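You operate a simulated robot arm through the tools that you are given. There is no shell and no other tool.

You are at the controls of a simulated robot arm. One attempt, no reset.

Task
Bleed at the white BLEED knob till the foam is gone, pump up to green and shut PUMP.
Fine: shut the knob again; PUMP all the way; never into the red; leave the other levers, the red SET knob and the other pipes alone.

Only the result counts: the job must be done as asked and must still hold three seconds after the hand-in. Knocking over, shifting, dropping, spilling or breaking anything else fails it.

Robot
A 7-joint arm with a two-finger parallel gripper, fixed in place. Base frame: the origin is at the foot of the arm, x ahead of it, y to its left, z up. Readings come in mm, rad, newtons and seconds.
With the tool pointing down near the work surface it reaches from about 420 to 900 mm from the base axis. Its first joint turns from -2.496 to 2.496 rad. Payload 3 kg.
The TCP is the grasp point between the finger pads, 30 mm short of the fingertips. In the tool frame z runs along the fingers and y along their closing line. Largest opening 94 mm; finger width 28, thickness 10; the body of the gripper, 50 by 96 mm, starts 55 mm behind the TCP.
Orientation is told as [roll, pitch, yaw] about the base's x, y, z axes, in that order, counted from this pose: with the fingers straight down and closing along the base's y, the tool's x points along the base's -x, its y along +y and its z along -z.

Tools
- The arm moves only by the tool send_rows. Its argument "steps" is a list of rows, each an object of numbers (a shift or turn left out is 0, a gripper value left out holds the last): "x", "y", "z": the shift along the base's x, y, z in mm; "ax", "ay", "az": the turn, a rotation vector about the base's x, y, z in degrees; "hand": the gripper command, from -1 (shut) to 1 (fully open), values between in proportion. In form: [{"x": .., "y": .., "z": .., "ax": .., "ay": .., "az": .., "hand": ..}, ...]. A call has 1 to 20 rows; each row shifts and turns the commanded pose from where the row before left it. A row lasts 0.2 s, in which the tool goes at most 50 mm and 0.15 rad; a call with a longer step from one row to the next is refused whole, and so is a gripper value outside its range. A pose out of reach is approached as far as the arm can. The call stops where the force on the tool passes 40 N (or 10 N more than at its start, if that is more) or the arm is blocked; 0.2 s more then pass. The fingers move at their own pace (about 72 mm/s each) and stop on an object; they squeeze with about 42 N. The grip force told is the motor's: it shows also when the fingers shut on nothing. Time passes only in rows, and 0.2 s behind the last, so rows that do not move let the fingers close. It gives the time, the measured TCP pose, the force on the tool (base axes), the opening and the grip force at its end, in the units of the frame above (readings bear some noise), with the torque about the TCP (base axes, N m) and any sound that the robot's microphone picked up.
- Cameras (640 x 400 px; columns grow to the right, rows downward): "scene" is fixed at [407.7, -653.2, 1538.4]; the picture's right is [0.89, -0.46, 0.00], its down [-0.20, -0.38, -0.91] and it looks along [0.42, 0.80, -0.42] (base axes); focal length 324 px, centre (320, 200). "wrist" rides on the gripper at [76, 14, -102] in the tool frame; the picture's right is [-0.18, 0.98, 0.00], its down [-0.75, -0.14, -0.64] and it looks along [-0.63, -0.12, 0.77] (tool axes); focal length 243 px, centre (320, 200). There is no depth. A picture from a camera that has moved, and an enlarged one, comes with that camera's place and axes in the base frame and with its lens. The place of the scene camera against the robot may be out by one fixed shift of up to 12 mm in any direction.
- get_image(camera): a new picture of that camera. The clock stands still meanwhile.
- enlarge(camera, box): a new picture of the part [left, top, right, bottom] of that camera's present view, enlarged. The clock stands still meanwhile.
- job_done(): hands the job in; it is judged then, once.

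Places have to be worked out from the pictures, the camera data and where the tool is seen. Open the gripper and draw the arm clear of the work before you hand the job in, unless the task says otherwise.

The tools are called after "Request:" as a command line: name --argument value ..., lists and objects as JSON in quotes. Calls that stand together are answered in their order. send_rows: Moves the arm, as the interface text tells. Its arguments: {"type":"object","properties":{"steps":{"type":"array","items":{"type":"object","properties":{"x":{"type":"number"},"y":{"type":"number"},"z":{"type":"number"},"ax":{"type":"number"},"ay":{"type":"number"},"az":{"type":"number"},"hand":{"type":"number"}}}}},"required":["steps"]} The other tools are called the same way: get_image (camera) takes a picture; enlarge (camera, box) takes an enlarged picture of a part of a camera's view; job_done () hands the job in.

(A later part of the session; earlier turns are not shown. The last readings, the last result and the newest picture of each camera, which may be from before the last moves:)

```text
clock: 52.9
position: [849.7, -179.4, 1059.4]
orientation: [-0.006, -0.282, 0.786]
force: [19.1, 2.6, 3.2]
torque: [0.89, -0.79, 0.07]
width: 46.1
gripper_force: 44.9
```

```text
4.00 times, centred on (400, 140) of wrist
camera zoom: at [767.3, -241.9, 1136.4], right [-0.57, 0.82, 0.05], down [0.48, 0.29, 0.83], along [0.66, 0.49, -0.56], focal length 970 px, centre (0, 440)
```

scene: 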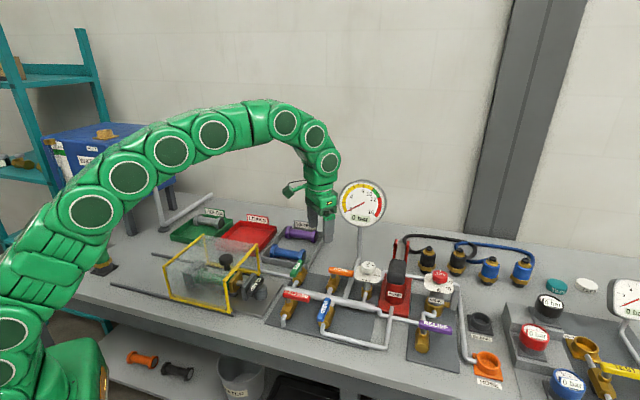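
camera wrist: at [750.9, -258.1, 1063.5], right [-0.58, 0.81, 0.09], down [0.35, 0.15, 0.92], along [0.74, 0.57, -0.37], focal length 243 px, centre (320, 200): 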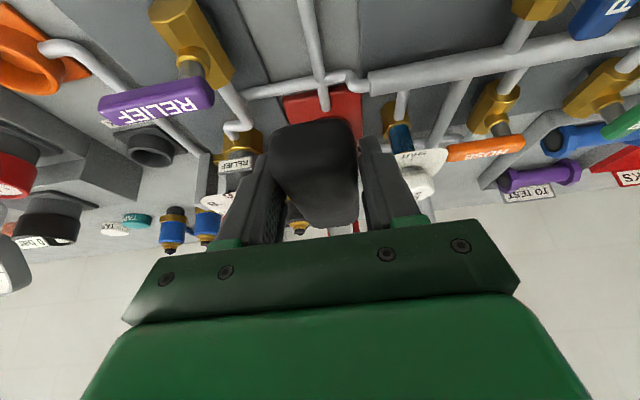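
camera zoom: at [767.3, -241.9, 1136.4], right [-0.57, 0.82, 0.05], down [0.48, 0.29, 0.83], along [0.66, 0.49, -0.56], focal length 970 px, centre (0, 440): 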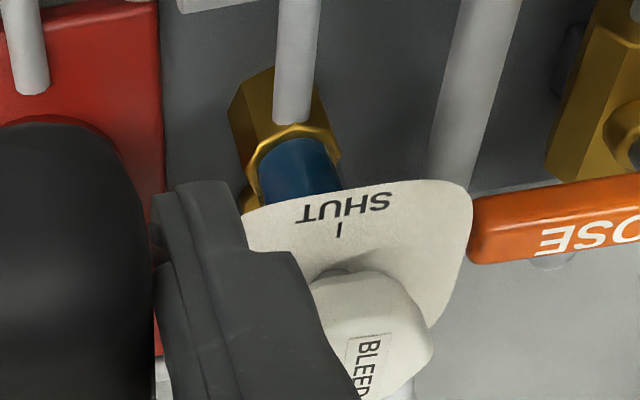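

The glass is solid blue now (it was grey/foamy during the first strokes). For margin I'll do one more complete bleed stroke before shutting the knob.

Request:
send_rows --steps '[{"x": 0.6, "y": 0.2}, {"x": -2.2, "y": -2.2, "z": -13.4, "ax": 2.4, "ay": -2.4}, {"x": -1.7, "y": -1.7, "z": -13.5, "ax": 2.4, "ay": -2.4}, {"x": -1.1, "y": -1.1, "z": -13.6, "ax": 2.4, "ay": -2.4}, {"x": -0.5, "y": -0.5, "z": -13.8, "ax": 2.4, "ay": -2.4}, {"x": 0, "y": 0, "z": -13.7, "ax": 2.4, "ay": -2.4}]'

Request:
enlarge --camera "wrist" --box '[360, 90, 440, 190]'

```text
clock: 54.3
position: [844.5, -185.6, 990.4]
orientation: [-0.005, -0.577, 0.786]
force: [8.4, -6.5, 1.4]
torque: [-0.22, 0.25, -0.04]
width: 46.0
gripper_force: 44.5
```

```text
4.00 times, centred on (400, 140) of wrist
camera zoom: at [748.7, -260.2, 1035.5], right [-0.58, 0.81, 0.1], down [0.3, 0.1, 0.95], along [0.76, 0.58, -0.3], focal length 970 px, centre (0, 440)
```

zoom: 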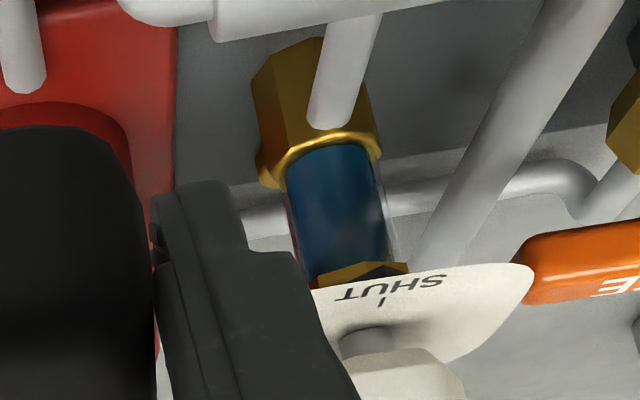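

The water stays blue and clear through this stroke. I'll complete the stroke gently, then bring the lever back up before letting go so it doesn't spring.

Request:
send_rows --steps '[{"x": 0.6, "y": 0.6, "z": -12, "ax": 2.2, "ay": -2.2}, {"x": 0.6, "y": 0.6, "z": -5, "ax": 1, "ay": -1}, {}]'

Request:
send_rows --steps '[{"x": -0.6, "y": -0.6, "z": 6, "ax": -1, "ay": 1}, {"x": -0.6, "y": -0.6, "z": 12, "ax": -2.2, "ay": 2.2}, {"x": 0, "y": 0, "z": 13, "ax": -2.4, "ay": 2.4}, {"x": 0.4, "y": 0.4, "z": 13.8, "ax": -2.4, "ay": 2.4}, {"x": 1.1, "y": 1.1, "z": 13.6, "ax": -2.4, "ay": 2.4}, {"x": 1.7, "y": 1.7, "z": 13.5, "ax": -2.4, "ay": 2.4}, {"x": 2.0, "y": 2.0, "z": 12, "ax": -2, "ay": 2}, {}]'

Request:
enlarge --camera "scene" --box '[340, 170, 400, 310]'

```text
clock: 55.1
position: [844.5, -183.8, 973.3]
orientation: [-0.008, -0.659, 0.786]
force: [-6.9, -5.4, 29.4]
torque: [0.12, 0.04, 0.15]
width: 46.3
gripper_force: 45.7
```

```text
clock: 56.9
position: [848.2, -179.8, 1058.5]
orientation: [-0.005, -0.291, 0.785]
force: [15.4, -4.8, -5.4]
torque: [-0.65, 0.59, 0.16]
width: 46.2
gripper_force: 44.6
```

```text
2.86 times, centred on (370, 240) of scene
camera zoom: at [407.7, -653.2, 1538.4], right [0.89, -0.46, 0.0], down [-0.2, -0.38, -0.91], along [0.42, 0.8, -0.42], focal length 926 px, centre (177, 86)
```

zoom: 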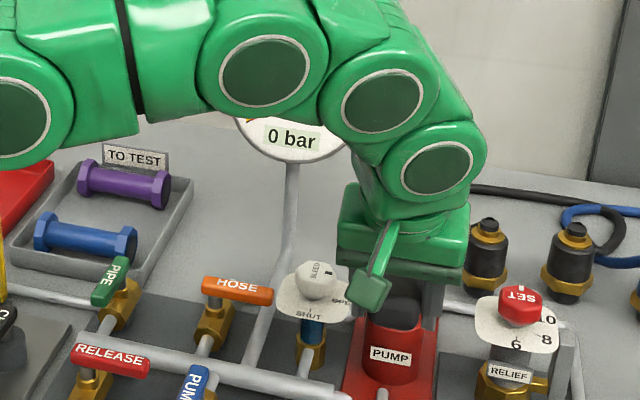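

Bleeding looks complete. Releasing the handle, backing straight off toward the front, and moving around to the BLEED knob.

Request:
send_rows --steps '[{"hand": 0.7}, {"hand": 0.7}, {"hand": 0.7}, {"x": -25, "y": -25}, {"x": -30, "y": -30}, {"x": -20, "y": -20, "z": 8}, {"x": -15, "z": 20, "ax": -5.9, "ay": 5.9}, {"x": -15, "z": 20, "ax": -5.9, "ay": 5.9}, {"y": 30, "az": -5}, {"y": 30, "az": -5}, {"y": 30, "az": -5}, {"y": 30, "az": -5}, {"x": 5, "y": 30, "az": -5}, {"x": 15, "y": 30, "az": -5}, {"x": 20, "y": 28}, {"x": 20, "y": 15}, {}]'

Request:
get_image --camera "wrist"

Request:
get_image --camera "scene"

```text
clock: 60.5
position: [802.7, -32.4, 1104.9]
orientation: [-0.005, 0.0, 0.26]
force: [-0.2, 0.1, -0.2]
torque: [0.0, 0.01, 0.03]
width: 79.9
gripper_force: 0.1
```

```text
taken
camera wrist: at [726.6, -37.6, 1207.4], right [-0.08, 1.0, 0.0], down [0.76, 0.06, 0.64], along [0.64, 0.05, -0.77], focal length 243 px, centre (320, 200)
```

wrist: 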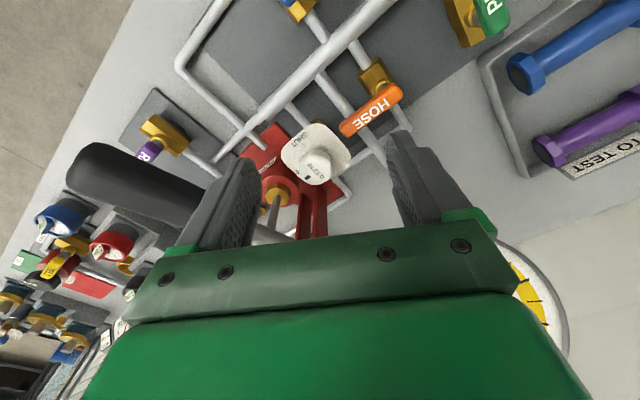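

```text
taken
```

scene: 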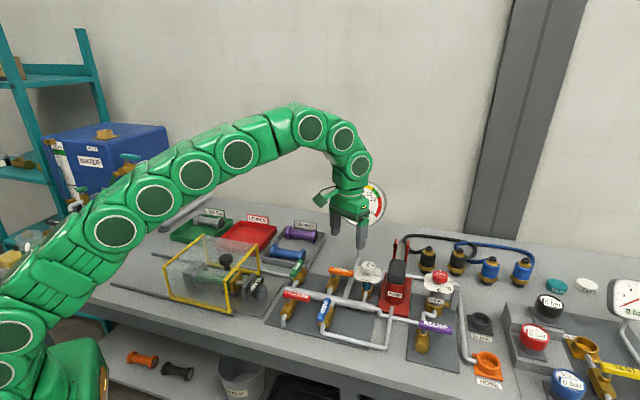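

Now hovering left-front of the knob at yaw +15°. I'll narrow the fingers and descend over the knob.

Request:
send_rows --steps '[{"x": 15, "z": -17.5, "hand": 0.4}, {"x": 15, "z": -17.5, "hand": 0.4}, {"x": 15, "z": -17.5, "hand": 0.4}, {"x": 15, "z": -17.5, "hand": 0.4}, {"x": 10, "z": -13, "hand": 0.4}, {"x": 9.3, "y": 0.5, "z": -12, "hand": 0.4}, {}]'

Request:
get_image --camera "wrist"

Request:
enlarge --camera "scene" --box '[340, 230, 410, 300]'

```text
clock: 62.1
position: [884.1, -30.6, 1009.0]
orientation: [-0.006, -0.001, 0.262]
force: [-0.4, 0.3, 0.5]
torque: [0.03, 0.0, -0.02]
width: 65.9
gripper_force: 0.0
```

```text
taken
camera wrist: at [806.1, -37.9, 1112.4], right [-0.08, 1.0, 0.0], down [0.76, 0.06, 0.64], along [0.64, 0.05, -0.77], focal length 243 px, centre (320, 200)
```

wrist: 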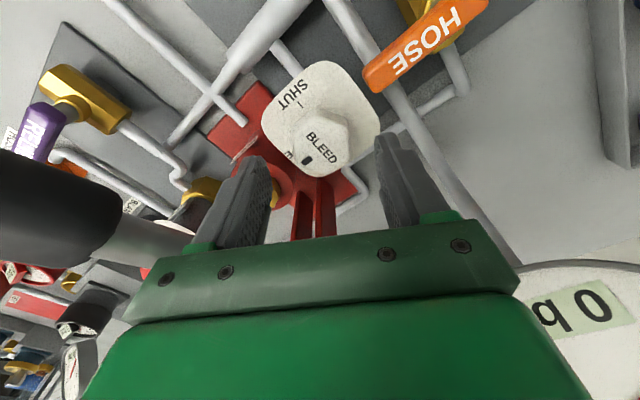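

```text
5.71 times, centred on (375, 265) of scene
camera zoom: at [407.7, -653.2, 1538.4], right [0.89, -0.46, 0.0], down [-0.2, -0.38, -0.91], along [0.42, 0.8, -0.42], focal length 1853 px, centre (6, -171)
```

zoom: 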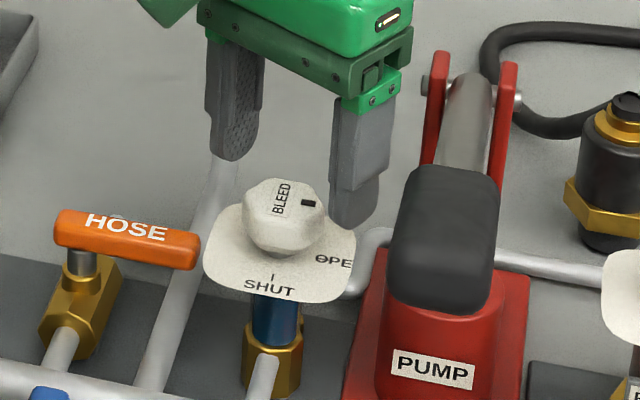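

Centred within a couple of mm. Adjusting slightly, descending to z≈979, and closing on the knob.

Request:
send_rows --steps '[{"x": -1.5, "y": -0.8, "z": -10}, {"x": -0.5, "z": -10}, {"z": -9.5}, {}, {"hand": -1}, {"hand": -1}, {"hand": -1}]'

Request:
get_image --camera "wrist"

```text
clock: 63.7
position: [879.0, -31.4, 979.1]
orientation: [-0.005, 0.0, 0.264]
force: [-2.0, 8.8, -2.9]
torque: [0.23, -0.17, 0.0]
width: 39.2
gripper_force: 45.2
```

```text
taken
camera wrist: at [803.2, -37.5, 1082.3], right [-0.08, 1.0, 0.0], down [0.76, 0.06, 0.64], along [0.64, 0.05, -0.77], focal length 243 px, centre (320, 200)
```

wrist: 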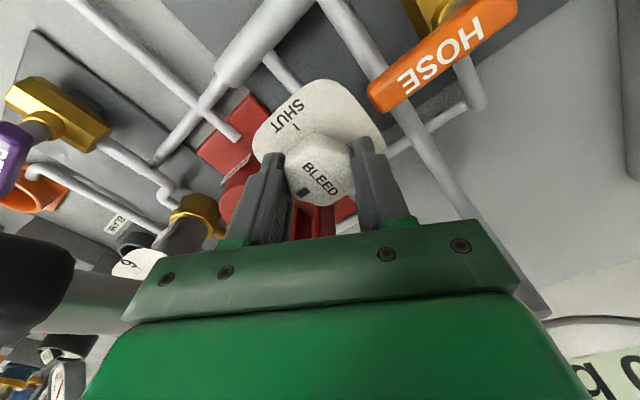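

Gripped (39 mm). Now turning the knob clockwise back toward SHUT in batches, correcting for side load.

Request:
send_rows --steps '[{"x": 0.1, "y": 0.3, "az": -5}, {"x": 0.1, "y": 0.3, "az": -5}, {"x": 0.1, "y": 0.2, "az": -5}, {"x": 0.1, "y": 0.2, "az": -5}, {}]'

```text
clock: 64.9
position: [881.0, -31.7, 979.2]
orientation: [-0.006, 0.003, -0.088]
force: [-29.1, 7.4, -19.9]
torque: [-0.01, 0.82, -0.01]
width: 39.6
gripper_force: 45.0
```

Request:
send_rows --steps '[{"x": -0.9, "y": 0.2, "z": -0.4}, {"az": -5}, {"az": -5}, {"az": -5}, {}]'

```text
clock: 66.1
position: [880.5, -32.4, 979.9]
orientation: [-0.003, -0.003, -0.348]
force: [10.5, 2.3, -19.1]
torque: [0.04, -0.63, -0.02]
width: 39.1
gripper_force: 44.6
```

Request:
send_rows --steps '[{"x": 0.3, "z": -0.4, "az": -5}, {"x": 0.1, "az": -5}, {"x": 0.1, "az": -5}, {"x": 0.1, "az": -5}, {}]'

```text
clock: 67.3
position: [881.5, -31.7, 979.3]
orientation: [-0.006, 0.001, -0.699]
force: [-10.1, -0.5, -11.0]
torque: [0.33, 0.9, 0.01]
width: 39.0
gripper_force: 44.6
```

At −40°, forces modest. Continuing the remaining 35° to SHUT.

Request:
send_rows --steps '[{"x": -0.2, "z": -0.2, "az": -5}, {"az": -5}, {"az": -5}, {"az": -5}, {}]'

```text
clock: 68.5
position: [881.3, -32.0, 978.7]
orientation: [-0.006, -0.003, -1.049]
force: [-15.0, -12.5, -3.0]
torque: [0.22, 0.54, 0.04]
width: 39.2
gripper_force: 44.7
```

Request:
send_rows --steps '[{"x": -0.5, "y": -0.4, "az": -5}, {"az": -5}, {"az": -5}, {}]'

Request:
get_image --camera "wrist"

Request:
enlarge --camera "scene" --box '[340, 230, 410, 300]'

```text
clock: 69.5
position: [880.4, -32.3, 979.9]
orientation: [-0.002, -0.001, -1.307]
force: [-8.2, -10.3, 8.7]
torque: [-0.38, 0.2, 0.8]
width: 39.5
gripper_force: 45.1
```

```text
taken
camera wrist: at [875.2, 45.2, 1082.8], right [1.0, 0.08, 0.0], down [0.06, -0.76, 0.64], along [0.05, -0.64, -0.77], focal length 243 px, centre (320, 200)
```

wrist: 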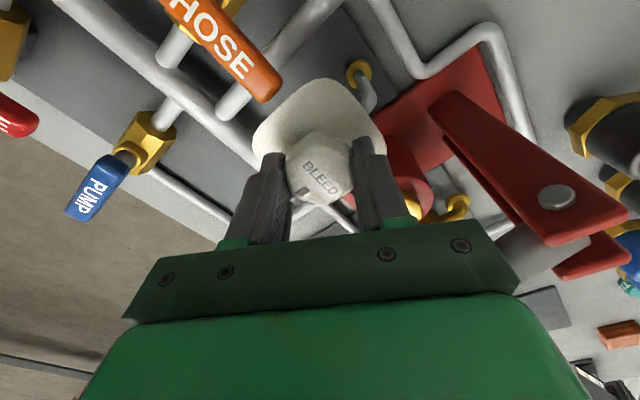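

```text
5.71 times, centred on (375, 265) of scene
camera zoom: at [407.7, -653.2, 1538.4], right [0.89, -0.46, 0.0], down [-0.2, -0.38, -0.91], along [0.42, 0.8, -0.42], focal length 1853 px, centre (6, -171)
```

zoom: 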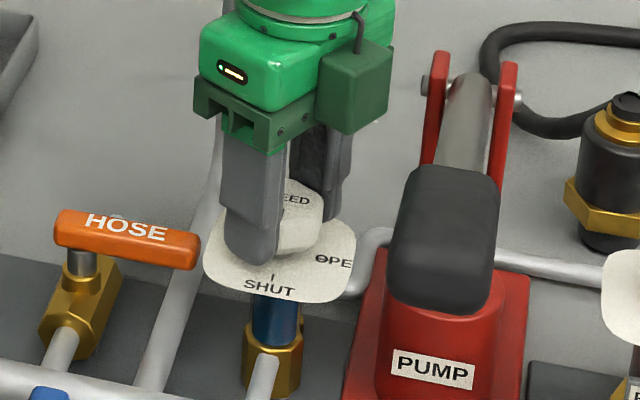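

A torque of 0.8 N·m about z shows the knob reaching its SHUT stop. I'll add 3° more to make sure it is fully seated.

Request:
send_rows --steps '[{"az": -3}, {}]'

```text
clock: 70.1
position: [880.0, -31.0, 979.5]
orientation: [-0.002, 0.001, -1.36]
force: [-3.2, -3.4, 9.6]
torque: [-0.14, 0.08, 0.73]
width: 39.3
gripper_force: 44.6
```

Seated at the stop. Releasing, rising and checking the knob.

Request:
send_rows --steps '[{"hand": 0.4}, {"hand": 0.4}, {"hand": 0.4}, {"z": 10}, {"z": 15}, {"z": 8}, {"x": -20, "z": 10}, {"x": -25, "z": 15}, {"x": -30, "z": 20}, {"x": -30, "z": 10}, {}]'

Request:
enlarge --camera "scene" --box '[340, 240, 400, 300]'

Request:
get_image --camera "scene"

```text
clock: 72.5
position: [773.9, -34.2, 1065.6]
orientation: [-0.004, 0.0, -1.362]
force: [-0.6, 0.2, 1.3]
torque: [0.04, 0.03, -0.01]
width: 65.7
gripper_force: 0.0
```

```text
6.67 times, centred on (370, 270) of scene
camera zoom: at [407.7, -653.2, 1538.4], right [0.89, -0.46, 0.0], down [-0.2, -0.38, -0.91], along [0.42, 0.8, -0.42], focal length 2162 px, centre (-13, -267)
```

zoom: 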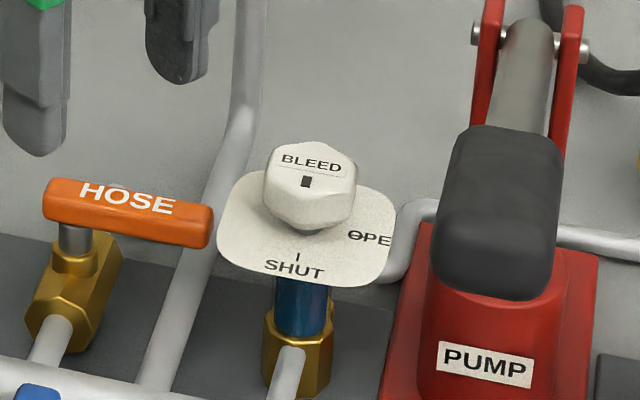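

```text
taken
```

scene: 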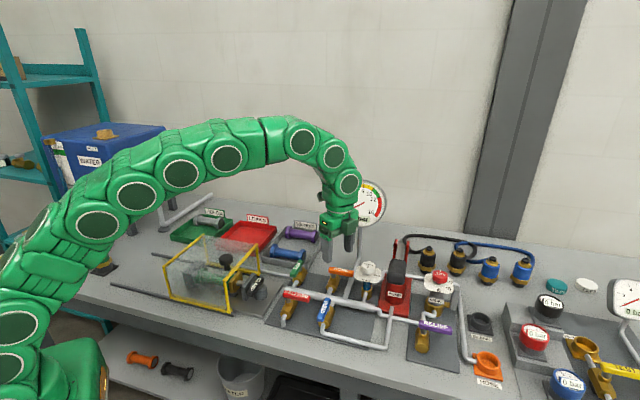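

BLEED is back at SHUT exactly as at the start, with blue water in the glass. Now back to the pump handle: rotate to yaw +45° while passing well in front of it.

Request:
send_rows --steps '[{"x": -20, "az": 7.5, "hand": 0.7}, {"x": -22, "az": 7.5}, {"y": -15, "az": 7.5}, {"y": -15, "az": 7.5}, {"y": -16, "az": 7.5}, {"y": -16, "az": 7.5}, {"y": -16, "az": 7.5}, {"y": -16, "az": 7.5}, {"y": -16, "az": 7.5}, {"y": -16, "az": 7.5}, {"y": -16, "az": 7.5}, {"y": -16, "az": 7.5}, {"y": -16, "az": 7.5}, {"y": -16, "az": 7.5}, {"y": -16, "az": 7.5}, {"x": 6, "y": -16, "az": 7.5}, {"x": 6, "y": -14, "az": 3}, {"x": 6, "y": 0, "ax": 5.3, "ay": -5.3}, {"ax": 5.3, "ay": -5.3}, {}]'

```text
clock: 76.7
position: [751.2, -268.0, 1067.0]
orientation: [-0.005, -0.263, 0.786]
force: [-0.2, 0.2, -0.1]
torque: [-0.01, 0.0, 0.03]
width: 80.1
gripper_force: 0.1
```

Approaching the handle again along its line to the known grip point and closing.

Request:
send_rows --steps '[{"x": 14, "y": 12.5, "z": -1}, {"x": 14, "y": 12.5, "z": -1}, {"x": 14, "y": 12.5, "z": -1}, {"x": 14, "y": 12.5, "z": -1}, {"x": 14, "y": 12.5, "z": -1}, {"x": 14, "y": 12.5}, {"x": 13.8, "y": 12.5}, {}, {"hand": -1}, {"hand": -1}, {"hand": -1}]'

Request:
get_image --camera "wrist"

```text
clock: 79.1
position: [849.7, -180.1, 1062.0]
orientation: [-0.002, -0.262, 0.787]
force: [-28.3, 16.0, -0.7]
torque: [-0.12, 0.53, 0.09]
width: 46.2
gripper_force: 45.0
```

```text
taken
camera wrist: at [769.0, -240.7, 1142.1], right [-0.57, 0.82, 0.05], down [0.5, 0.3, 0.82], along [0.65, 0.49, -0.58], focal length 243 px, centre (320, 200)
```

wrist: 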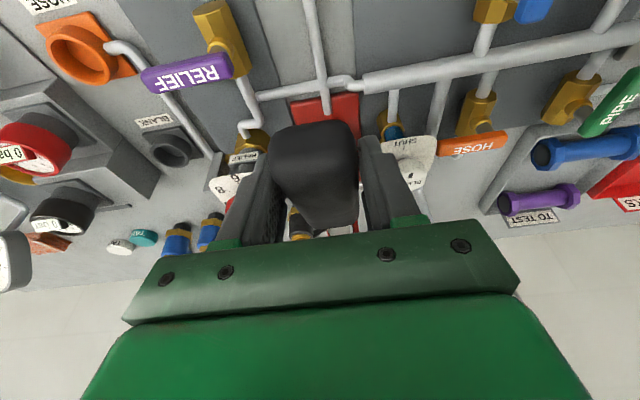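

Gripped. I'll relieve the side load and make only a short first downstroke with the bleed shut, then read the gauge.

Request:
send_rows --steps '[{"x": -0.9, "y": 0.9}, {"x": -2.2, "y": -2.2, "z": -13.4, "ax": 2.4, "ay": -2.4}, {"x": -1.7, "y": -1.7, "z": -13.5, "ax": 2.4, "ay": -2.4}]'

Request:
enlarge --camera "scene" --box '[320, 170, 400, 310]'

```text
clock: 79.9
position: [845.9, -184.8, 1036.0]
orientation: [-0.009, -0.382, 0.783]
force: [11.3, -4.8, 6.8]
torque: [0.98, -0.9, 0.19]
width: 46.4
gripper_force: 45.1
```

```text
2.86 times, centred on (360, 240) of scene
camera zoom: at [407.7, -653.2, 1538.4], right [0.89, -0.46, 0.0], down [-0.2, -0.38, -0.91], along [0.42, 0.8, -0.42], focal length 926 px, centre (206, 86)
```

zoom: 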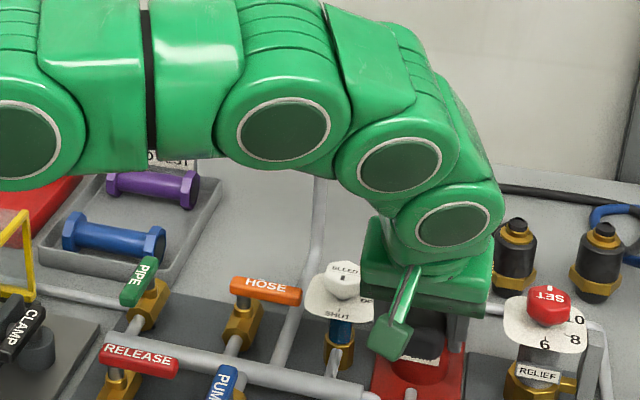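

Gauge is hidden in this pose, but the load is still only about 7 N. I'll go a little further down to z≈1010, where the gauge top becomes visible.

Request:
send_rows --steps '[{"x": -0.9, "y": -1.2, "z": -13, "ax": 2.4, "ay": -2.4}, {"x": -0.4, "y": -0.5, "z": -12, "ax": 2.2, "ay": -2.2}]'

Request:
enlarge --camera "scene" --box '[320, 170, 400, 310]'

```text
clock: 80.5
position: [842.7, -187.2, 1010.7]
orientation: [-0.007, -0.495, 0.786]
force: [25.2, -14.5, 5.8]
torque: [0.65, -0.42, -0.06]
width: 46.3
gripper_force: 45.6
```

```text
2.86 times, centred on (360, 240) of scene
camera zoom: at [407.7, -653.2, 1538.4], right [0.89, -0.46, 0.0], down [-0.2, -0.38, -0.91], along [0.42, 0.8, -0.42], focal length 926 px, centre (206, 86)
```

zoom: 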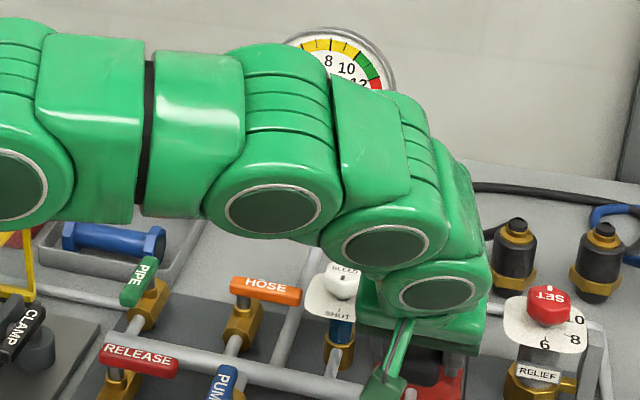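

Request:
send_rows --steps '[{"x": 0.7, "y": -0.5, "z": -12, "ax": 2.2, "ay": -2.2}, {"x": 0.4, "y": 0.2, "z": -12, "ax": 2.2, "ay": -2.2}]'

Request:
enlarge --camera "scene" --box '[320, 170, 400, 310]'

```text
clock: 81.1
position: [843.5, -185.0, 987.4]
orientation: [-0.003, -0.602, 0.786]
force: [-2.5, -15.4, 5.0]
torque: [0.45, -0.31, 0.23]
width: 46.1
gripper_force: 45.2
```

```text
2.86 times, centred on (360, 240) of scene
camera zoom: at [407.7, -653.2, 1538.4], right [0.89, -0.46, 0.0], down [-0.2, -0.38, -0.91], along [0.42, 0.8, -0.42], focal length 926 px, centre (206, 86)
```

zoom: 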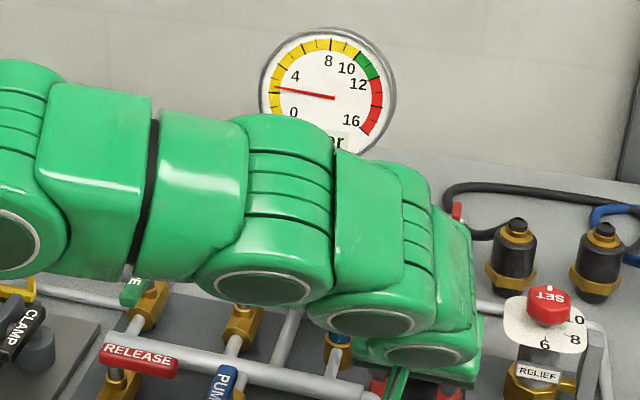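

The gauge reads about 2 bar after roughly ¾ of a stroke — a stiff response, so the air is out. Finishing this stroke to the bottom and reading again.

Request:
send_rows --steps '[{"x": 0.5, "y": 0.6, "z": -10, "ax": 1.8, "ay": -1.8}, {"x": 0.5, "y": 0.7, "z": -6, "ax": 1.2, "ay": -1.2}, {}]'

Request:
enlarge --camera "scene" --box '[330, 170, 400, 240]'

```text
clock: 81.9
position: [845.7, -184.6, 972.2]
orientation: [-0.009, -0.678, 0.789]
force: [8.7, -5.9, 30.5]
torque: [0.09, 0.08, 0.13]
width: 46.6
gripper_force: 45.0
```

```text
5.71 times, centred on (365, 205) of scene
camera zoom: at [407.7, -653.2, 1538.4], right [0.89, -0.46, 0.0], down [-0.2, -0.38, -0.91], along [0.42, 0.8, -0.42], focal length 1853 px, centre (63, 171)
```

zoom: 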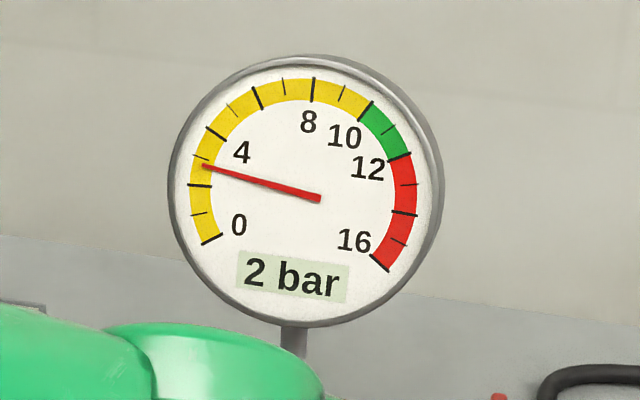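

The gauge reads about 2.6 bar after a full stroke. Raising the lever for the second stroke.

Request:
send_rows --steps '[{"x": -0.5, "y": -0.6, "z": 6, "ax": -1.2, "ay": 1.2}, {"x": -0.6, "y": -0.6, "z": 12, "ax": -2.2, "ay": 2.2}, {"x": -0.1, "y": -0.1, "z": 13, "ax": -2.4, "ay": 2.4}, {"x": 0.4, "y": 0.4, "z": 13.8, "ax": -2.4, "ay": 2.4}, {"x": 1.0, "y": 1.0, "z": 13.6, "ax": -2.4, "ay": 2.4}, {"x": 1.7, "y": 1.7, "z": 13.5, "ax": -2.4, "ay": 2.4}, {"x": 2.0, "y": 2.0, "z": 12, "ax": -2.2, "ay": 2.2}, {"x": 0.8, "y": 0.8, "z": 4, "ax": -1, "ay": 1}, {}]'

Request:
enlarge --camera "scene" --box '[330, 170, 400, 240]'

```text
clock: 83.9
position: [850.2, -180.5, 1057.6]
orientation: [0.0, -0.274, 0.786]
force: [-18.2, 14.6, -19.8]
torque: [0.21, -0.31, -0.09]
width: 46.2
gripper_force: 45.2
```

```text
5.71 times, centred on (365, 205) of scene
camera zoom: at [407.7, -653.2, 1538.4], right [0.89, -0.46, 0.0], down [-0.2, -0.38, -0.91], along [0.42, 0.8, -0.42], focal length 1853 px, centre (63, 171)
```

zoom: 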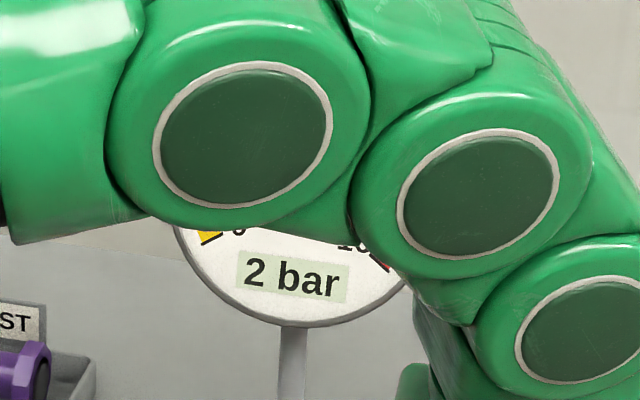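

Pressure holds on the upstroke. Second full downstroke now.

Request:
send_rows --steps '[{"x": -0.6, "y": 0.6, "z": -0.5}, {"x": -2.2, "y": -2.2, "z": -13.4, "ax": 2.4, "ay": -2.4}, {"x": -1.7, "y": -1.7, "z": -13.5, "ax": 2.4, "ay": -2.4}, {"x": -0.9, "y": -1.2, "z": -13.5, "ax": 2.4, "ay": -2.4}, {"x": -0.3, "y": -0.7, "z": -13.5, "ax": 2.4, "ay": -2.4}, {"x": 0.3, "y": -0.1, "z": -13, "ax": 2.4, "ay": -2.4}]'

Request:
enlarge --camera "scene" --box '[330, 170, 400, 240]'

```text
clock: 85.3
position: [843.5, -184.4, 991.0]
orientation: [-0.005, -0.575, 0.783]
force: [-13.9, -8.2, 7.3]
torque: [0.9, -0.55, 0.0]
width: 46.3
gripper_force: 44.8
```

```text
5.71 times, centred on (365, 205) of scene
camera zoom: at [407.7, -653.2, 1538.4], right [0.89, -0.46, 0.0], down [-0.2, -0.38, -0.91], along [0.42, 0.8, -0.42], focal length 1853 px, centre (63, 171)
```

zoom: 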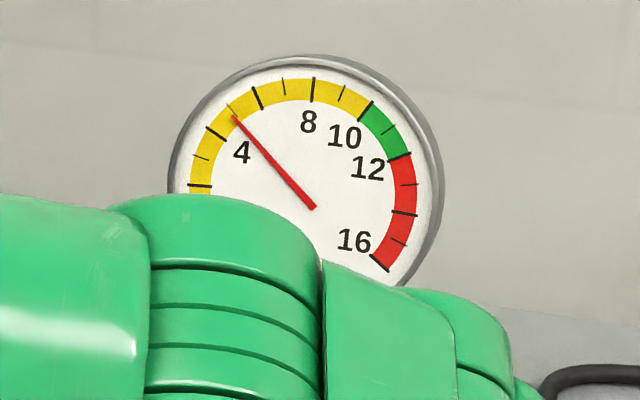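

About 5 bar at z=991. Finishing this stroke.

Request:
send_rows --steps '[{"x": 0.2, "y": 0.4, "z": -11, "ax": 2, "ay": -2}, {"x": 0.4, "y": 0.6, "z": -7, "ax": 1.2, "ay": -1.2}, {}]'

Request:
enlarge --camera "scene" --box '[330, 170, 400, 240]'

```text
clock: 86.1
position: [845.4, -183.2, 973.2]
orientation: [-0.007, -0.651, 0.784]
force: [11.8, -19.9, 8.4]
torque: [-0.04, -0.06, 0.03]
width: 46.6
gripper_force: 44.3
```

```text
5.71 times, centred on (365, 205) of scene
camera zoom: at [407.7, -653.2, 1538.4], right [0.89, -0.46, 0.0], down [-0.2, -0.38, -0.91], along [0.42, 0.8, -0.42], focal length 1853 px, centre (63, 171)
```

zoom: 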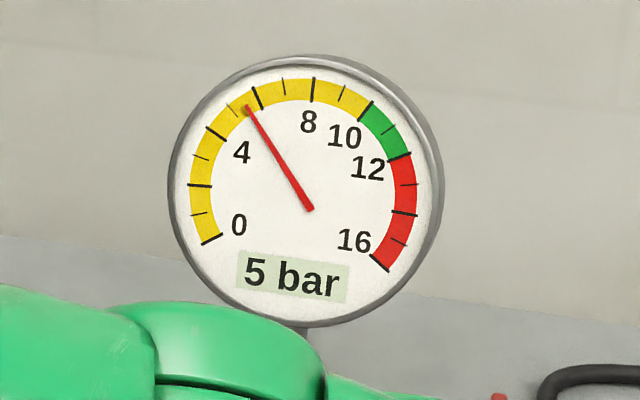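

About 5.6 bar; each full stroke adds roughly 2.9 bar. Raising for the third stroke.

Request:
send_rows --steps '[{"x": 0.1, "y": -1.0, "z": 6, "ax": -1.2, "ay": 1.2}, {"x": -0.6, "y": -0.6, "z": 12, "ax": -2.2, "ay": 2.2}, {"x": -0.2, "y": -0.2, "z": 13, "ax": -2.4, "ay": 2.4}, {"x": 0.3, "y": 0.3, "z": 13.8, "ax": -2.4, "ay": 2.4}, {"x": 1.0, "y": 1.0, "z": 13.6, "ax": -2.4, "ay": 2.4}, {"x": 1.7, "y": 1.7, "z": 13.5, "ax": -2.4, "ay": 2.4}, {"x": 2.0, "y": 2.0, "z": 12, "ax": -2.0, "ay": 2.0}, {"x": 0.8, "y": 0.8, "z": 3, "ax": -0.7, "ay": 0.7}, {}]'

Request:
enlarge --camera "scene" --box '[330, 170, 400, 240]'

```text
clock: 88.1
position: [850.3, -180.0, 1057.1]
orientation: [-0.001, -0.263, 0.786]
force: [-17.5, -4.2, -15.5]
torque: [0.31, -0.16, -0.01]
width: 46.2
gripper_force: 44.6
```

```text
5.71 times, centred on (365, 205) of scene
camera zoom: at [407.7, -653.2, 1538.4], right [0.89, -0.46, 0.0], down [-0.2, -0.38, -0.91], along [0.42, 0.8, -0.42], focal length 1853 px, centre (63, 171)
```

zoom: 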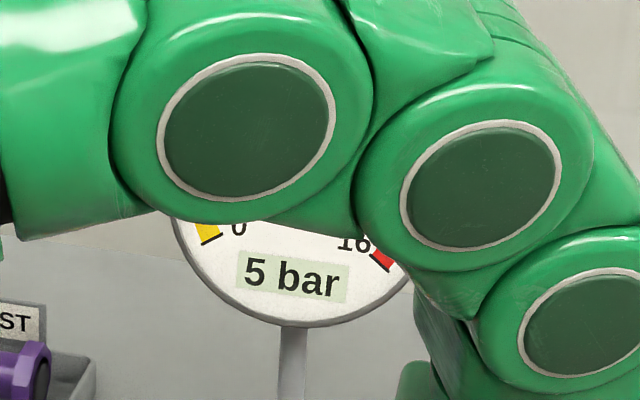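

Holding at 5 bar on the digital display. Third full downstroke (expected to end near 8.5 bar).

Request:
send_rows --steps '[{"x": -0.5, "y": 0.2, "z": -0.5}, {"x": -2.2, "y": -2.2, "z": -13.4, "ax": 2.4, "ay": -2.4}, {"x": -1.7, "y": -1.7, "z": -13.5, "ax": 2.4, "ay": -2.4}, {"x": -0.9, "y": -1.2, "z": -13.5, "ax": 2.4, "ay": -2.4}, {"x": -0.3, "y": -0.7, "z": -13.5, "ax": 2.4, "ay": -2.4}, {"x": 0.3, "y": -0.1, "z": -13, "ax": 2.4, "ay": -2.4}]'

Request:
enlarge --camera "scene" --box '[330, 170, 400, 240]'

```text
clock: 89.5
position: [845.2, -184.3, 994.8]
orientation: [0.0, -0.551, 0.786]
force: [-19.9, 6.5, 6.1]
torque: [0.77, -0.24, -0.2]
width: 46.1
gripper_force: 45.2
stopped in row 6: the force on the tool passed its limit at 46 N (the readings are from after the stop); the commanded pose is now the measured one
```

```text
5.71 times, centred on (365, 205) of scene
camera zoom: at [407.7, -653.2, 1538.4], right [0.89, -0.46, 0.0], down [-0.2, -0.38, -0.91], along [0.42, 0.8, -0.42], focal length 1853 px, centre (63, 171)
```

zoom: 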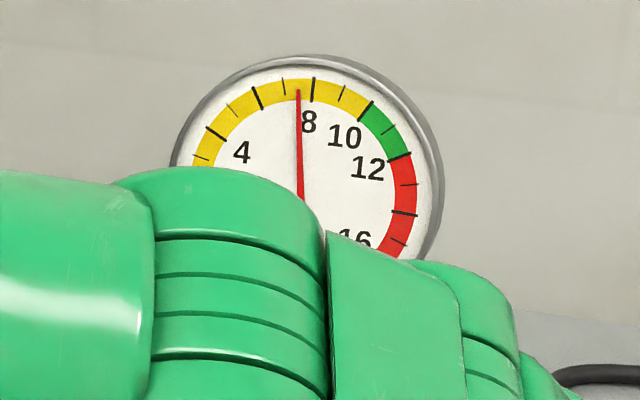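

About 7.5 bar at z=995. Finishing the stroke with smaller steps.

Request:
send_rows --steps '[{"x": -0.5, "y": 0.3, "z": -6, "ax": 1.1, "ay": -1.1}, {"x": 0.1, "y": 0.1, "z": -7, "ax": 1.3, "ay": -1.3}, {"x": 0.3, "y": 0.3, "z": -7, "ax": 1.3, "ay": -1.3}, {}]'

Request:
enlarge --camera "scene" --box '[330, 170, 400, 240]'

```text
clock: 90.5
position: [846.4, -183.3, 974.4]
orientation: [0.001, -0.643, 0.786]
force: [2.0, 6.2, 7.0]
torque: [0.48, -0.16, -0.44]
width: 46.1
gripper_force: 44.6
```

```text
5.71 times, centred on (365, 205) of scene
camera zoom: at [407.7, -653.2, 1538.4], right [0.89, -0.46, 0.0], down [-0.2, -0.38, -0.91], along [0.42, 0.8, -0.42], focal length 1853 px, centre (63, 171)
```

zoom: 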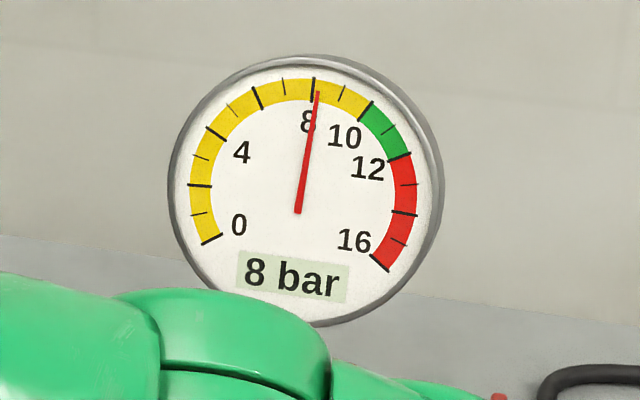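

About 8.2 bar. Raising the lever for a fourth stroke, which should end close to 11 bar.

Request:
send_rows --steps '[{"x": -0.4, "y": -0.4, "z": 8, "ax": -1.4, "ay": 1.4}, {"x": -0.6, "y": -0.6, "z": 12, "ax": -2.2, "ay": 2.2}, {"x": -0.2, "y": -0.2, "z": 13, "ax": -2.4, "ay": 2.4}, {"x": 0.3, "y": 0.3, "z": 13.8, "ax": -2.4, "ay": 2.4}, {"x": 1.0, "y": 1.0, "z": 13.6, "ax": -2.4, "ay": 2.4}, {"x": 1.7, "y": 1.7, "z": 13.5, "ax": -2.4, "ay": 2.4}, {"x": 1.8, "y": 1.8, "z": 9.5, "ax": -1.8, "ay": 1.8}, {}]'

Request:
enlarge --camera "scene" --box '[330, 170, 400, 240]'

```text
clock: 92.3
position: [849.9, -180.3, 1057.5]
orientation: [0.002, -0.27, 0.786]
force: [1.1, 14.9, -9.6]
torque: [0.5, -0.38, -0.12]
width: 46.6
gripper_force: 45.4
```

```text
5.71 times, centred on (365, 205) of scene
camera zoom: at [407.7, -653.2, 1538.4], right [0.89, -0.46, 0.0], down [-0.2, -0.38, -0.91], along [0.42, 0.8, -0.42], focal length 1853 px, centre (63, 171)
```

zoom: 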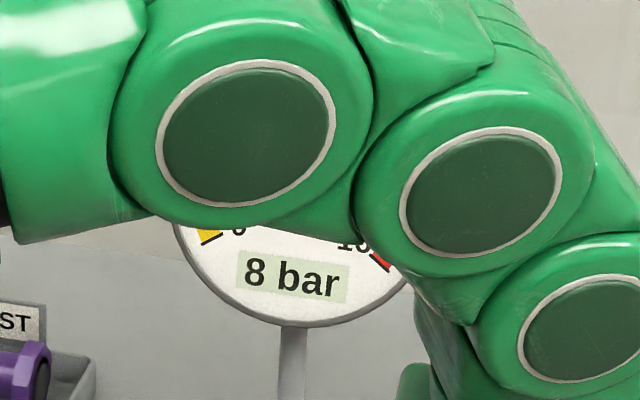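

Holding 8 bar. Fourth downstroke, only to about z≈991 first, then I'll read the gauge.

Request:
send_rows --steps '[{"x": -0.2, "y": 0.4, "z": -0.5}, {"x": -2.2, "y": -2.2, "z": -13.4, "ax": 2.4, "ay": -2.4}, {"x": -1.7, "y": -1.7, "z": -13.5, "ax": 2.4, "ay": -2.4}, {"x": -1.0, "y": -1.1, "z": -13.5, "ax": 2.4, "ay": -2.4}, {"x": -0.4, "y": -0.6, "z": -13.5, "ax": 2.4, "ay": -2.4}, {"x": 0.1, "y": 0, "z": -11, "ax": 2.0, "ay": -2.0}]'

Request:
enlarge --camera "scene" --box '[330, 170, 400, 240]'

```text
clock: 93.7
position: [843.9, -186.0, 990.9]
orientation: [-0.003, -0.562, 0.788]
force: [-3.8, 13.5, 9.8]
torque: [0.82, -0.87, -0.27]
width: 46.4
gripper_force: 45.5
```

```text
5.71 times, centred on (365, 205) of scene
camera zoom: at [407.7, -653.2, 1538.4], right [0.89, -0.46, 0.0], down [-0.2, -0.38, -0.91], along [0.42, 0.8, -0.42], focal length 1853 px, centre (63, 171)
```

zoom: 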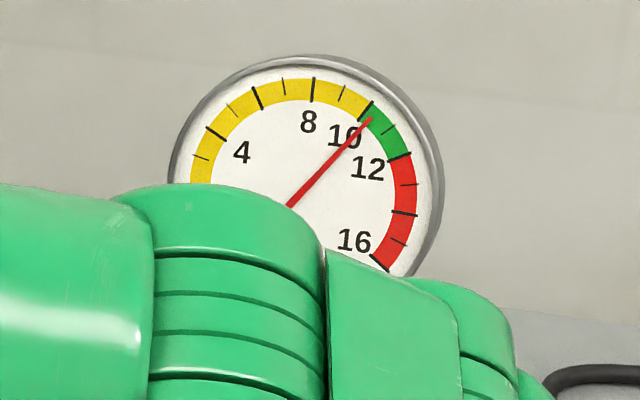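

About 10.3 bar, just inside green. A bit more (to z≈975) should give roughly 10.9, mid-green.

Request:
send_rows --steps '[{"x": 0.1, "y": 0.4, "z": -8, "ax": 1.5, "ay": -1.5}, {"x": 0.3, "y": 0.5, "z": -7, "ax": 1.3, "ay": -1.3}, {}]'

Request:
enlarge --camera "scene" --box '[330, 170, 400, 240]'

```text
clock: 94.5
position: [844.8, -185.7, 975.2]
orientation: [-0.003, -0.625, 0.785]
force: [14.3, -5.7, 3.6]
torque: [-0.32, 0.09, -0.28]
width: 46.3
gripper_force: 44.8
```

```text
5.71 times, centred on (365, 205) of scene
camera zoom: at [407.7, -653.2, 1538.4], right [0.89, -0.46, 0.0], down [-0.2, -0.38, -0.91], along [0.42, 0.8, -0.42], focal length 1853 px, centre (63, 171)
```

zoom: 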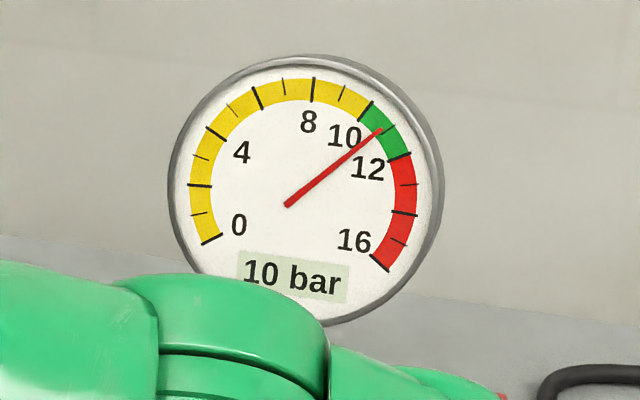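

The gauge reads about 10.8 bar, in the middle of green. Now raise the lever gently, release, and back off toward the PUMP valve.

Request:
send_rows --steps '[{"x": 0.0, "y": -0.5, "z": 8, "ax": -1.4, "ay": 1.4}, {"x": -0.6, "y": -0.6, "z": 12, "ax": -2.2, "ay": 2.2}, {"x": -0.2, "y": -0.2, "z": 13, "ax": -2.4, "ay": 2.4}, {"x": 0.3, "y": 0.3, "z": 13.8, "ax": -2.4, "ay": 2.4}, {"x": 1.0, "y": 1.0, "z": 13.6, "ax": -2.4, "ay": 2.4}, {"x": 1.7, "y": 1.7, "z": 13.5, "ax": -2.4, "ay": 2.4}, {"x": 1.7, "y": 1.7, "z": 8, "ax": -1.8, "ay": 1.8}, {}]'

Request:
enlarge --camera "scene" --box '[330, 170, 400, 240]'

```text
clock: 96.3
position: [847.9, -181.9, 1057.7]
orientation: [0.003, -0.254, 0.787]
force: [31.6, -8.0, -14.6]
torque: [0.55, -0.19, -0.01]
width: 46.3
gripper_force: 44.9
```

```text
5.71 times, centred on (365, 205) of scene
camera zoom: at [407.7, -653.2, 1538.4], right [0.89, -0.46, 0.0], down [-0.2, -0.38, -0.91], along [0.42, 0.8, -0.42], focal length 1853 px, centre (63, 171)
```

zoom: 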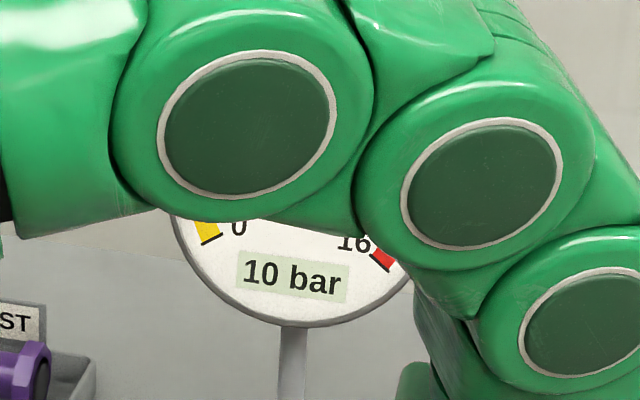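

10 bar is holding. Releasing the handle, backing off, levelling the tool and moving left in front of the blue PUMP lever, which I estimate spans from [679, −112] to [732, −60] at z≈935 with its pivot near [720, −68].

Request:
send_rows --steps '[{"hand": 0.7}, {"hand": 0.7}, {"hand": 0.7}, {"x": -25, "y": -25}, {"x": -30, "y": -30, "z": 5}, {"x": -10, "y": 0, "z": 5, "ax": -5.1, "ay": 5.1}, {"x": -15, "y": 5, "ax": -5.1, "ay": 5.1, "hand": -1}, {"x": -28, "y": 25, "z": -2}, {"x": -28, "y": 25, "z": -2}, {"x": -28, "y": 25, "z": -2}, {"x": -26, "y": 25, "z": -2}, {"x": 0, "y": 20, "z": -2}, {}]'

Request:
get_image --camera "wrist"

Request:
get_image --camera "scene"

```text
clock: 99.1
position: [658.5, -110.0, 1059.7]
orientation: [0.0, -0.005, 0.787]
force: [0.6, 0.1, 0.4]
torque: [-0.02, 0.02, 0.03]
width: 0.0
gripper_force: 33.4
```

```text
taken
camera wrist: at [594.7, -153.7, 1163.0], right [-0.57, 0.82, 0.0], down [0.63, 0.43, 0.65], along [0.53, 0.37, -0.76], focal length 243 px, centre (320, 200)
```

wrist: 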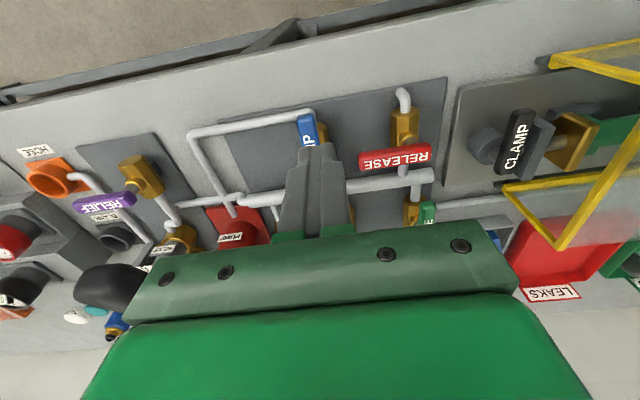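

```text
taken
```

scene: 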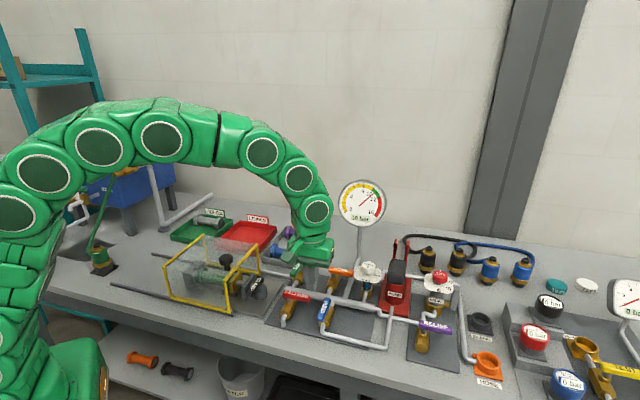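

Request:
enlarge --camera "wrist" --box '[260, 80, 380, 180]'

Request:
enlarge --camera "scene" --box '[330, 170, 400, 240]'

Request:
enlarge --camera "scene" --box '[280, 240, 360, 340]'

```text
4.00 times, centred on (320, 130) of wrist
camera zoom: at [594.7, -153.7, 1163.0], right [-0.57, 0.82, 0.0], down [0.63, 0.43, 0.65], along [0.53, 0.37, -0.76], focal length 970 px, centre (320, 480)
```

zoom: 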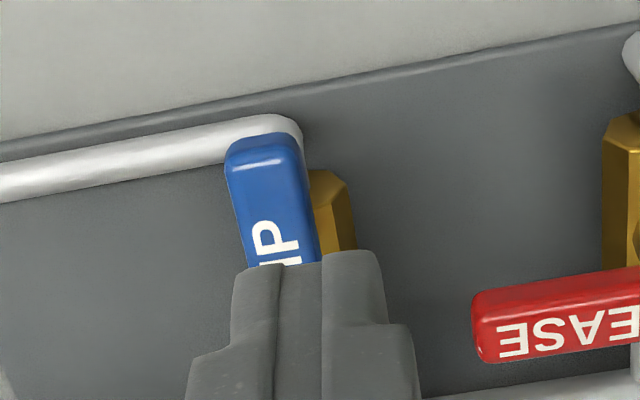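

```text
5.71 times, centred on (365, 205) of scene
camera zoom: at [407.7, -653.2, 1538.4], right [0.89, -0.46, 0.0], down [-0.2, -0.38, -0.91], along [0.42, 0.8, -0.42], focal length 1853 px, centre (63, 171)
```

zoom: 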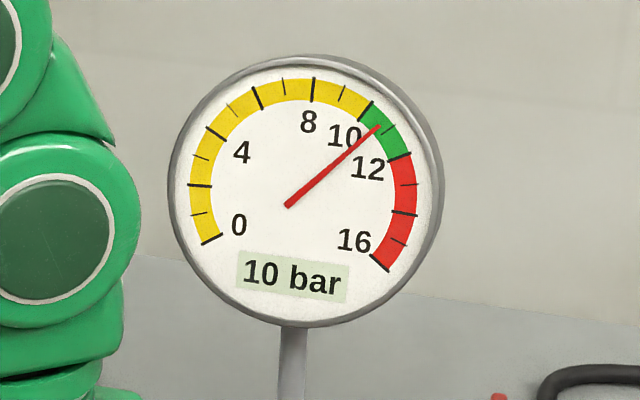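

```text
4.00 times, centred on (320, 290) of scene
camera zoom: at [407.7, -653.2, 1538.4], right [0.89, -0.46, 0.0], down [-0.2, -0.38, -0.91], along [0.42, 0.8, -0.42], focal length 1297 px, centre (320, -160)
```

zoom: 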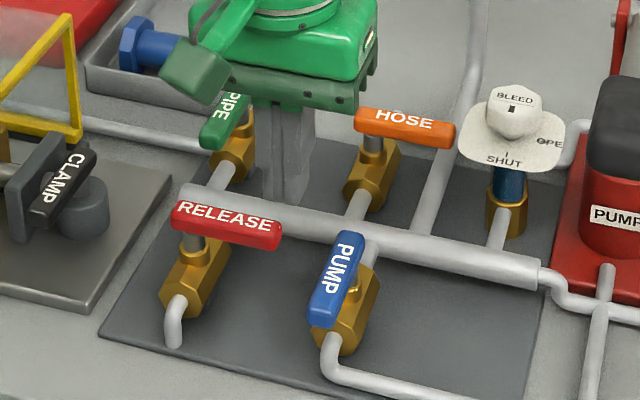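

The gauge is at ≈10.7 and drifting down very slowly, so I'll shut PUMP now. With closed fingers I'll go to the left side of the lever's front end (about [669, −85]) and descend to z≈960 first.

Request:
send_rows --steps '[{"x": 3, "y": 8, "z": -20}, {"x": 4, "y": 9, "z": -25}, {"x": 3.4, "y": 8, "z": -25}, {"z": -25}, {}]'

Request:
enlarge --camera "scene" --box '[280, 240, 370, 340]'

Request:
get_image --camera "wrist"

```text
clock: 100.3
position: [669.2, -85.8, 964.3]
orientation: [0.001, -0.004, 0.787]
force: [1.7, -0.2, 0.4]
torque: [0.02, -0.02, 0.01]
width: 0.0
gripper_force: 32.9
```

```text
4.00 times, centred on (325, 290) of scene
camera zoom: at [407.7, -653.2, 1538.4], right [0.89, -0.46, 0.0], down [-0.2, -0.38, -0.91], along [0.42, 0.8, -0.42], focal length 1297 px, centre (300, -160)
```

zoom: 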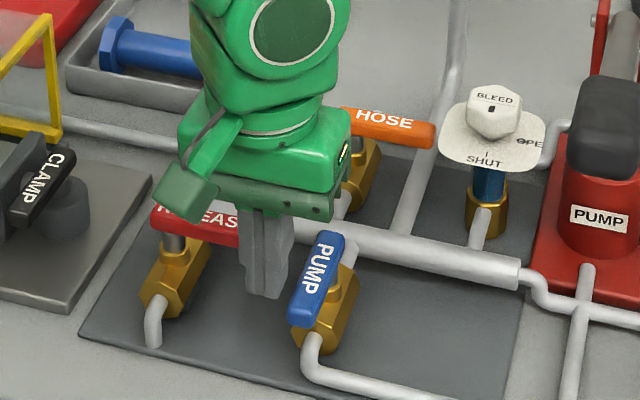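

```text
taken
camera wrist: at [605.5, -130.7, 1066.9], right [-0.57, 0.82, 0.0], down [0.63, 0.43, 0.65], along [0.53, 0.37, -0.76], focal length 243 px, centre (320, 200)
```

wrist: 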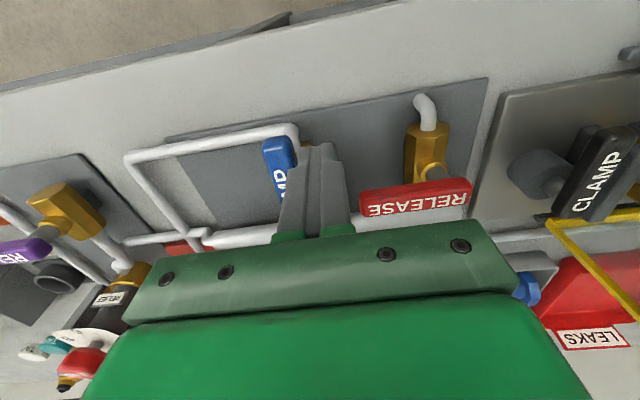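

The fingers are left of the blue lever, clear of RELEASE. The lever's front end is near [677, −117]. I'll lower to z≈944 so the tips cover the lever's side, then push it in an arc about its pivot, checking after the first third.

Request:
send_rows --steps '[{"z": -10}, {"z": -10}, {"x": 5.3, "y": -8.1}, {"x": 3.6, "y": -9.3}, {"x": 6.3, "y": -9.2}, {}]'

Request:
enlarge --camera "scene" --box '[280, 240, 370, 340]'

Request:
get_image --camera "wrist"

```text
clock: 101.7
position: [682.8, -112.5, 943.1]
orientation: [0.0, -0.004, 0.788]
force: [0.2, -0.2, -0.6]
torque: [-0.02, 0.01, -0.01]
width: 0.3
gripper_force: 32.9
```

```text
4.00 times, centred on (325, 290) of scene
camera zoom: at [407.7, -653.2, 1538.4], right [0.89, -0.46, 0.0], down [-0.2, -0.38, -0.91], along [0.42, 0.8, -0.42], focal length 1297 px, centre (300, -160)
```

zoom: 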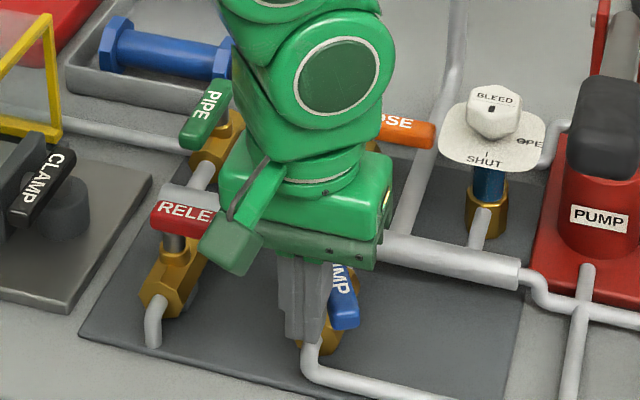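

```text
taken
camera wrist: at [619.4, -157.2, 1047.0], right [-0.57, 0.82, 0.0], down [0.63, 0.43, 0.65], along [0.53, 0.37, -0.76], focal length 243 px, centre (320, 200)
```

wrist: 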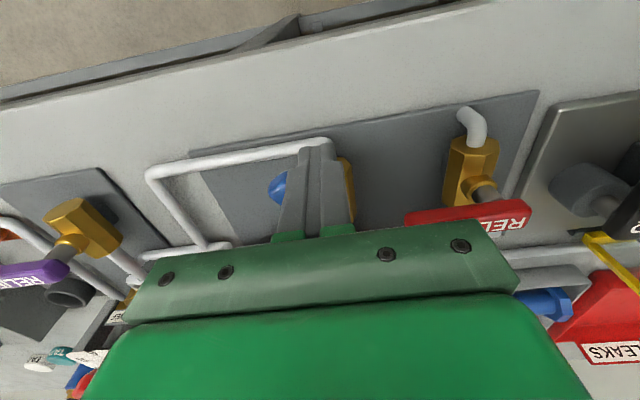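

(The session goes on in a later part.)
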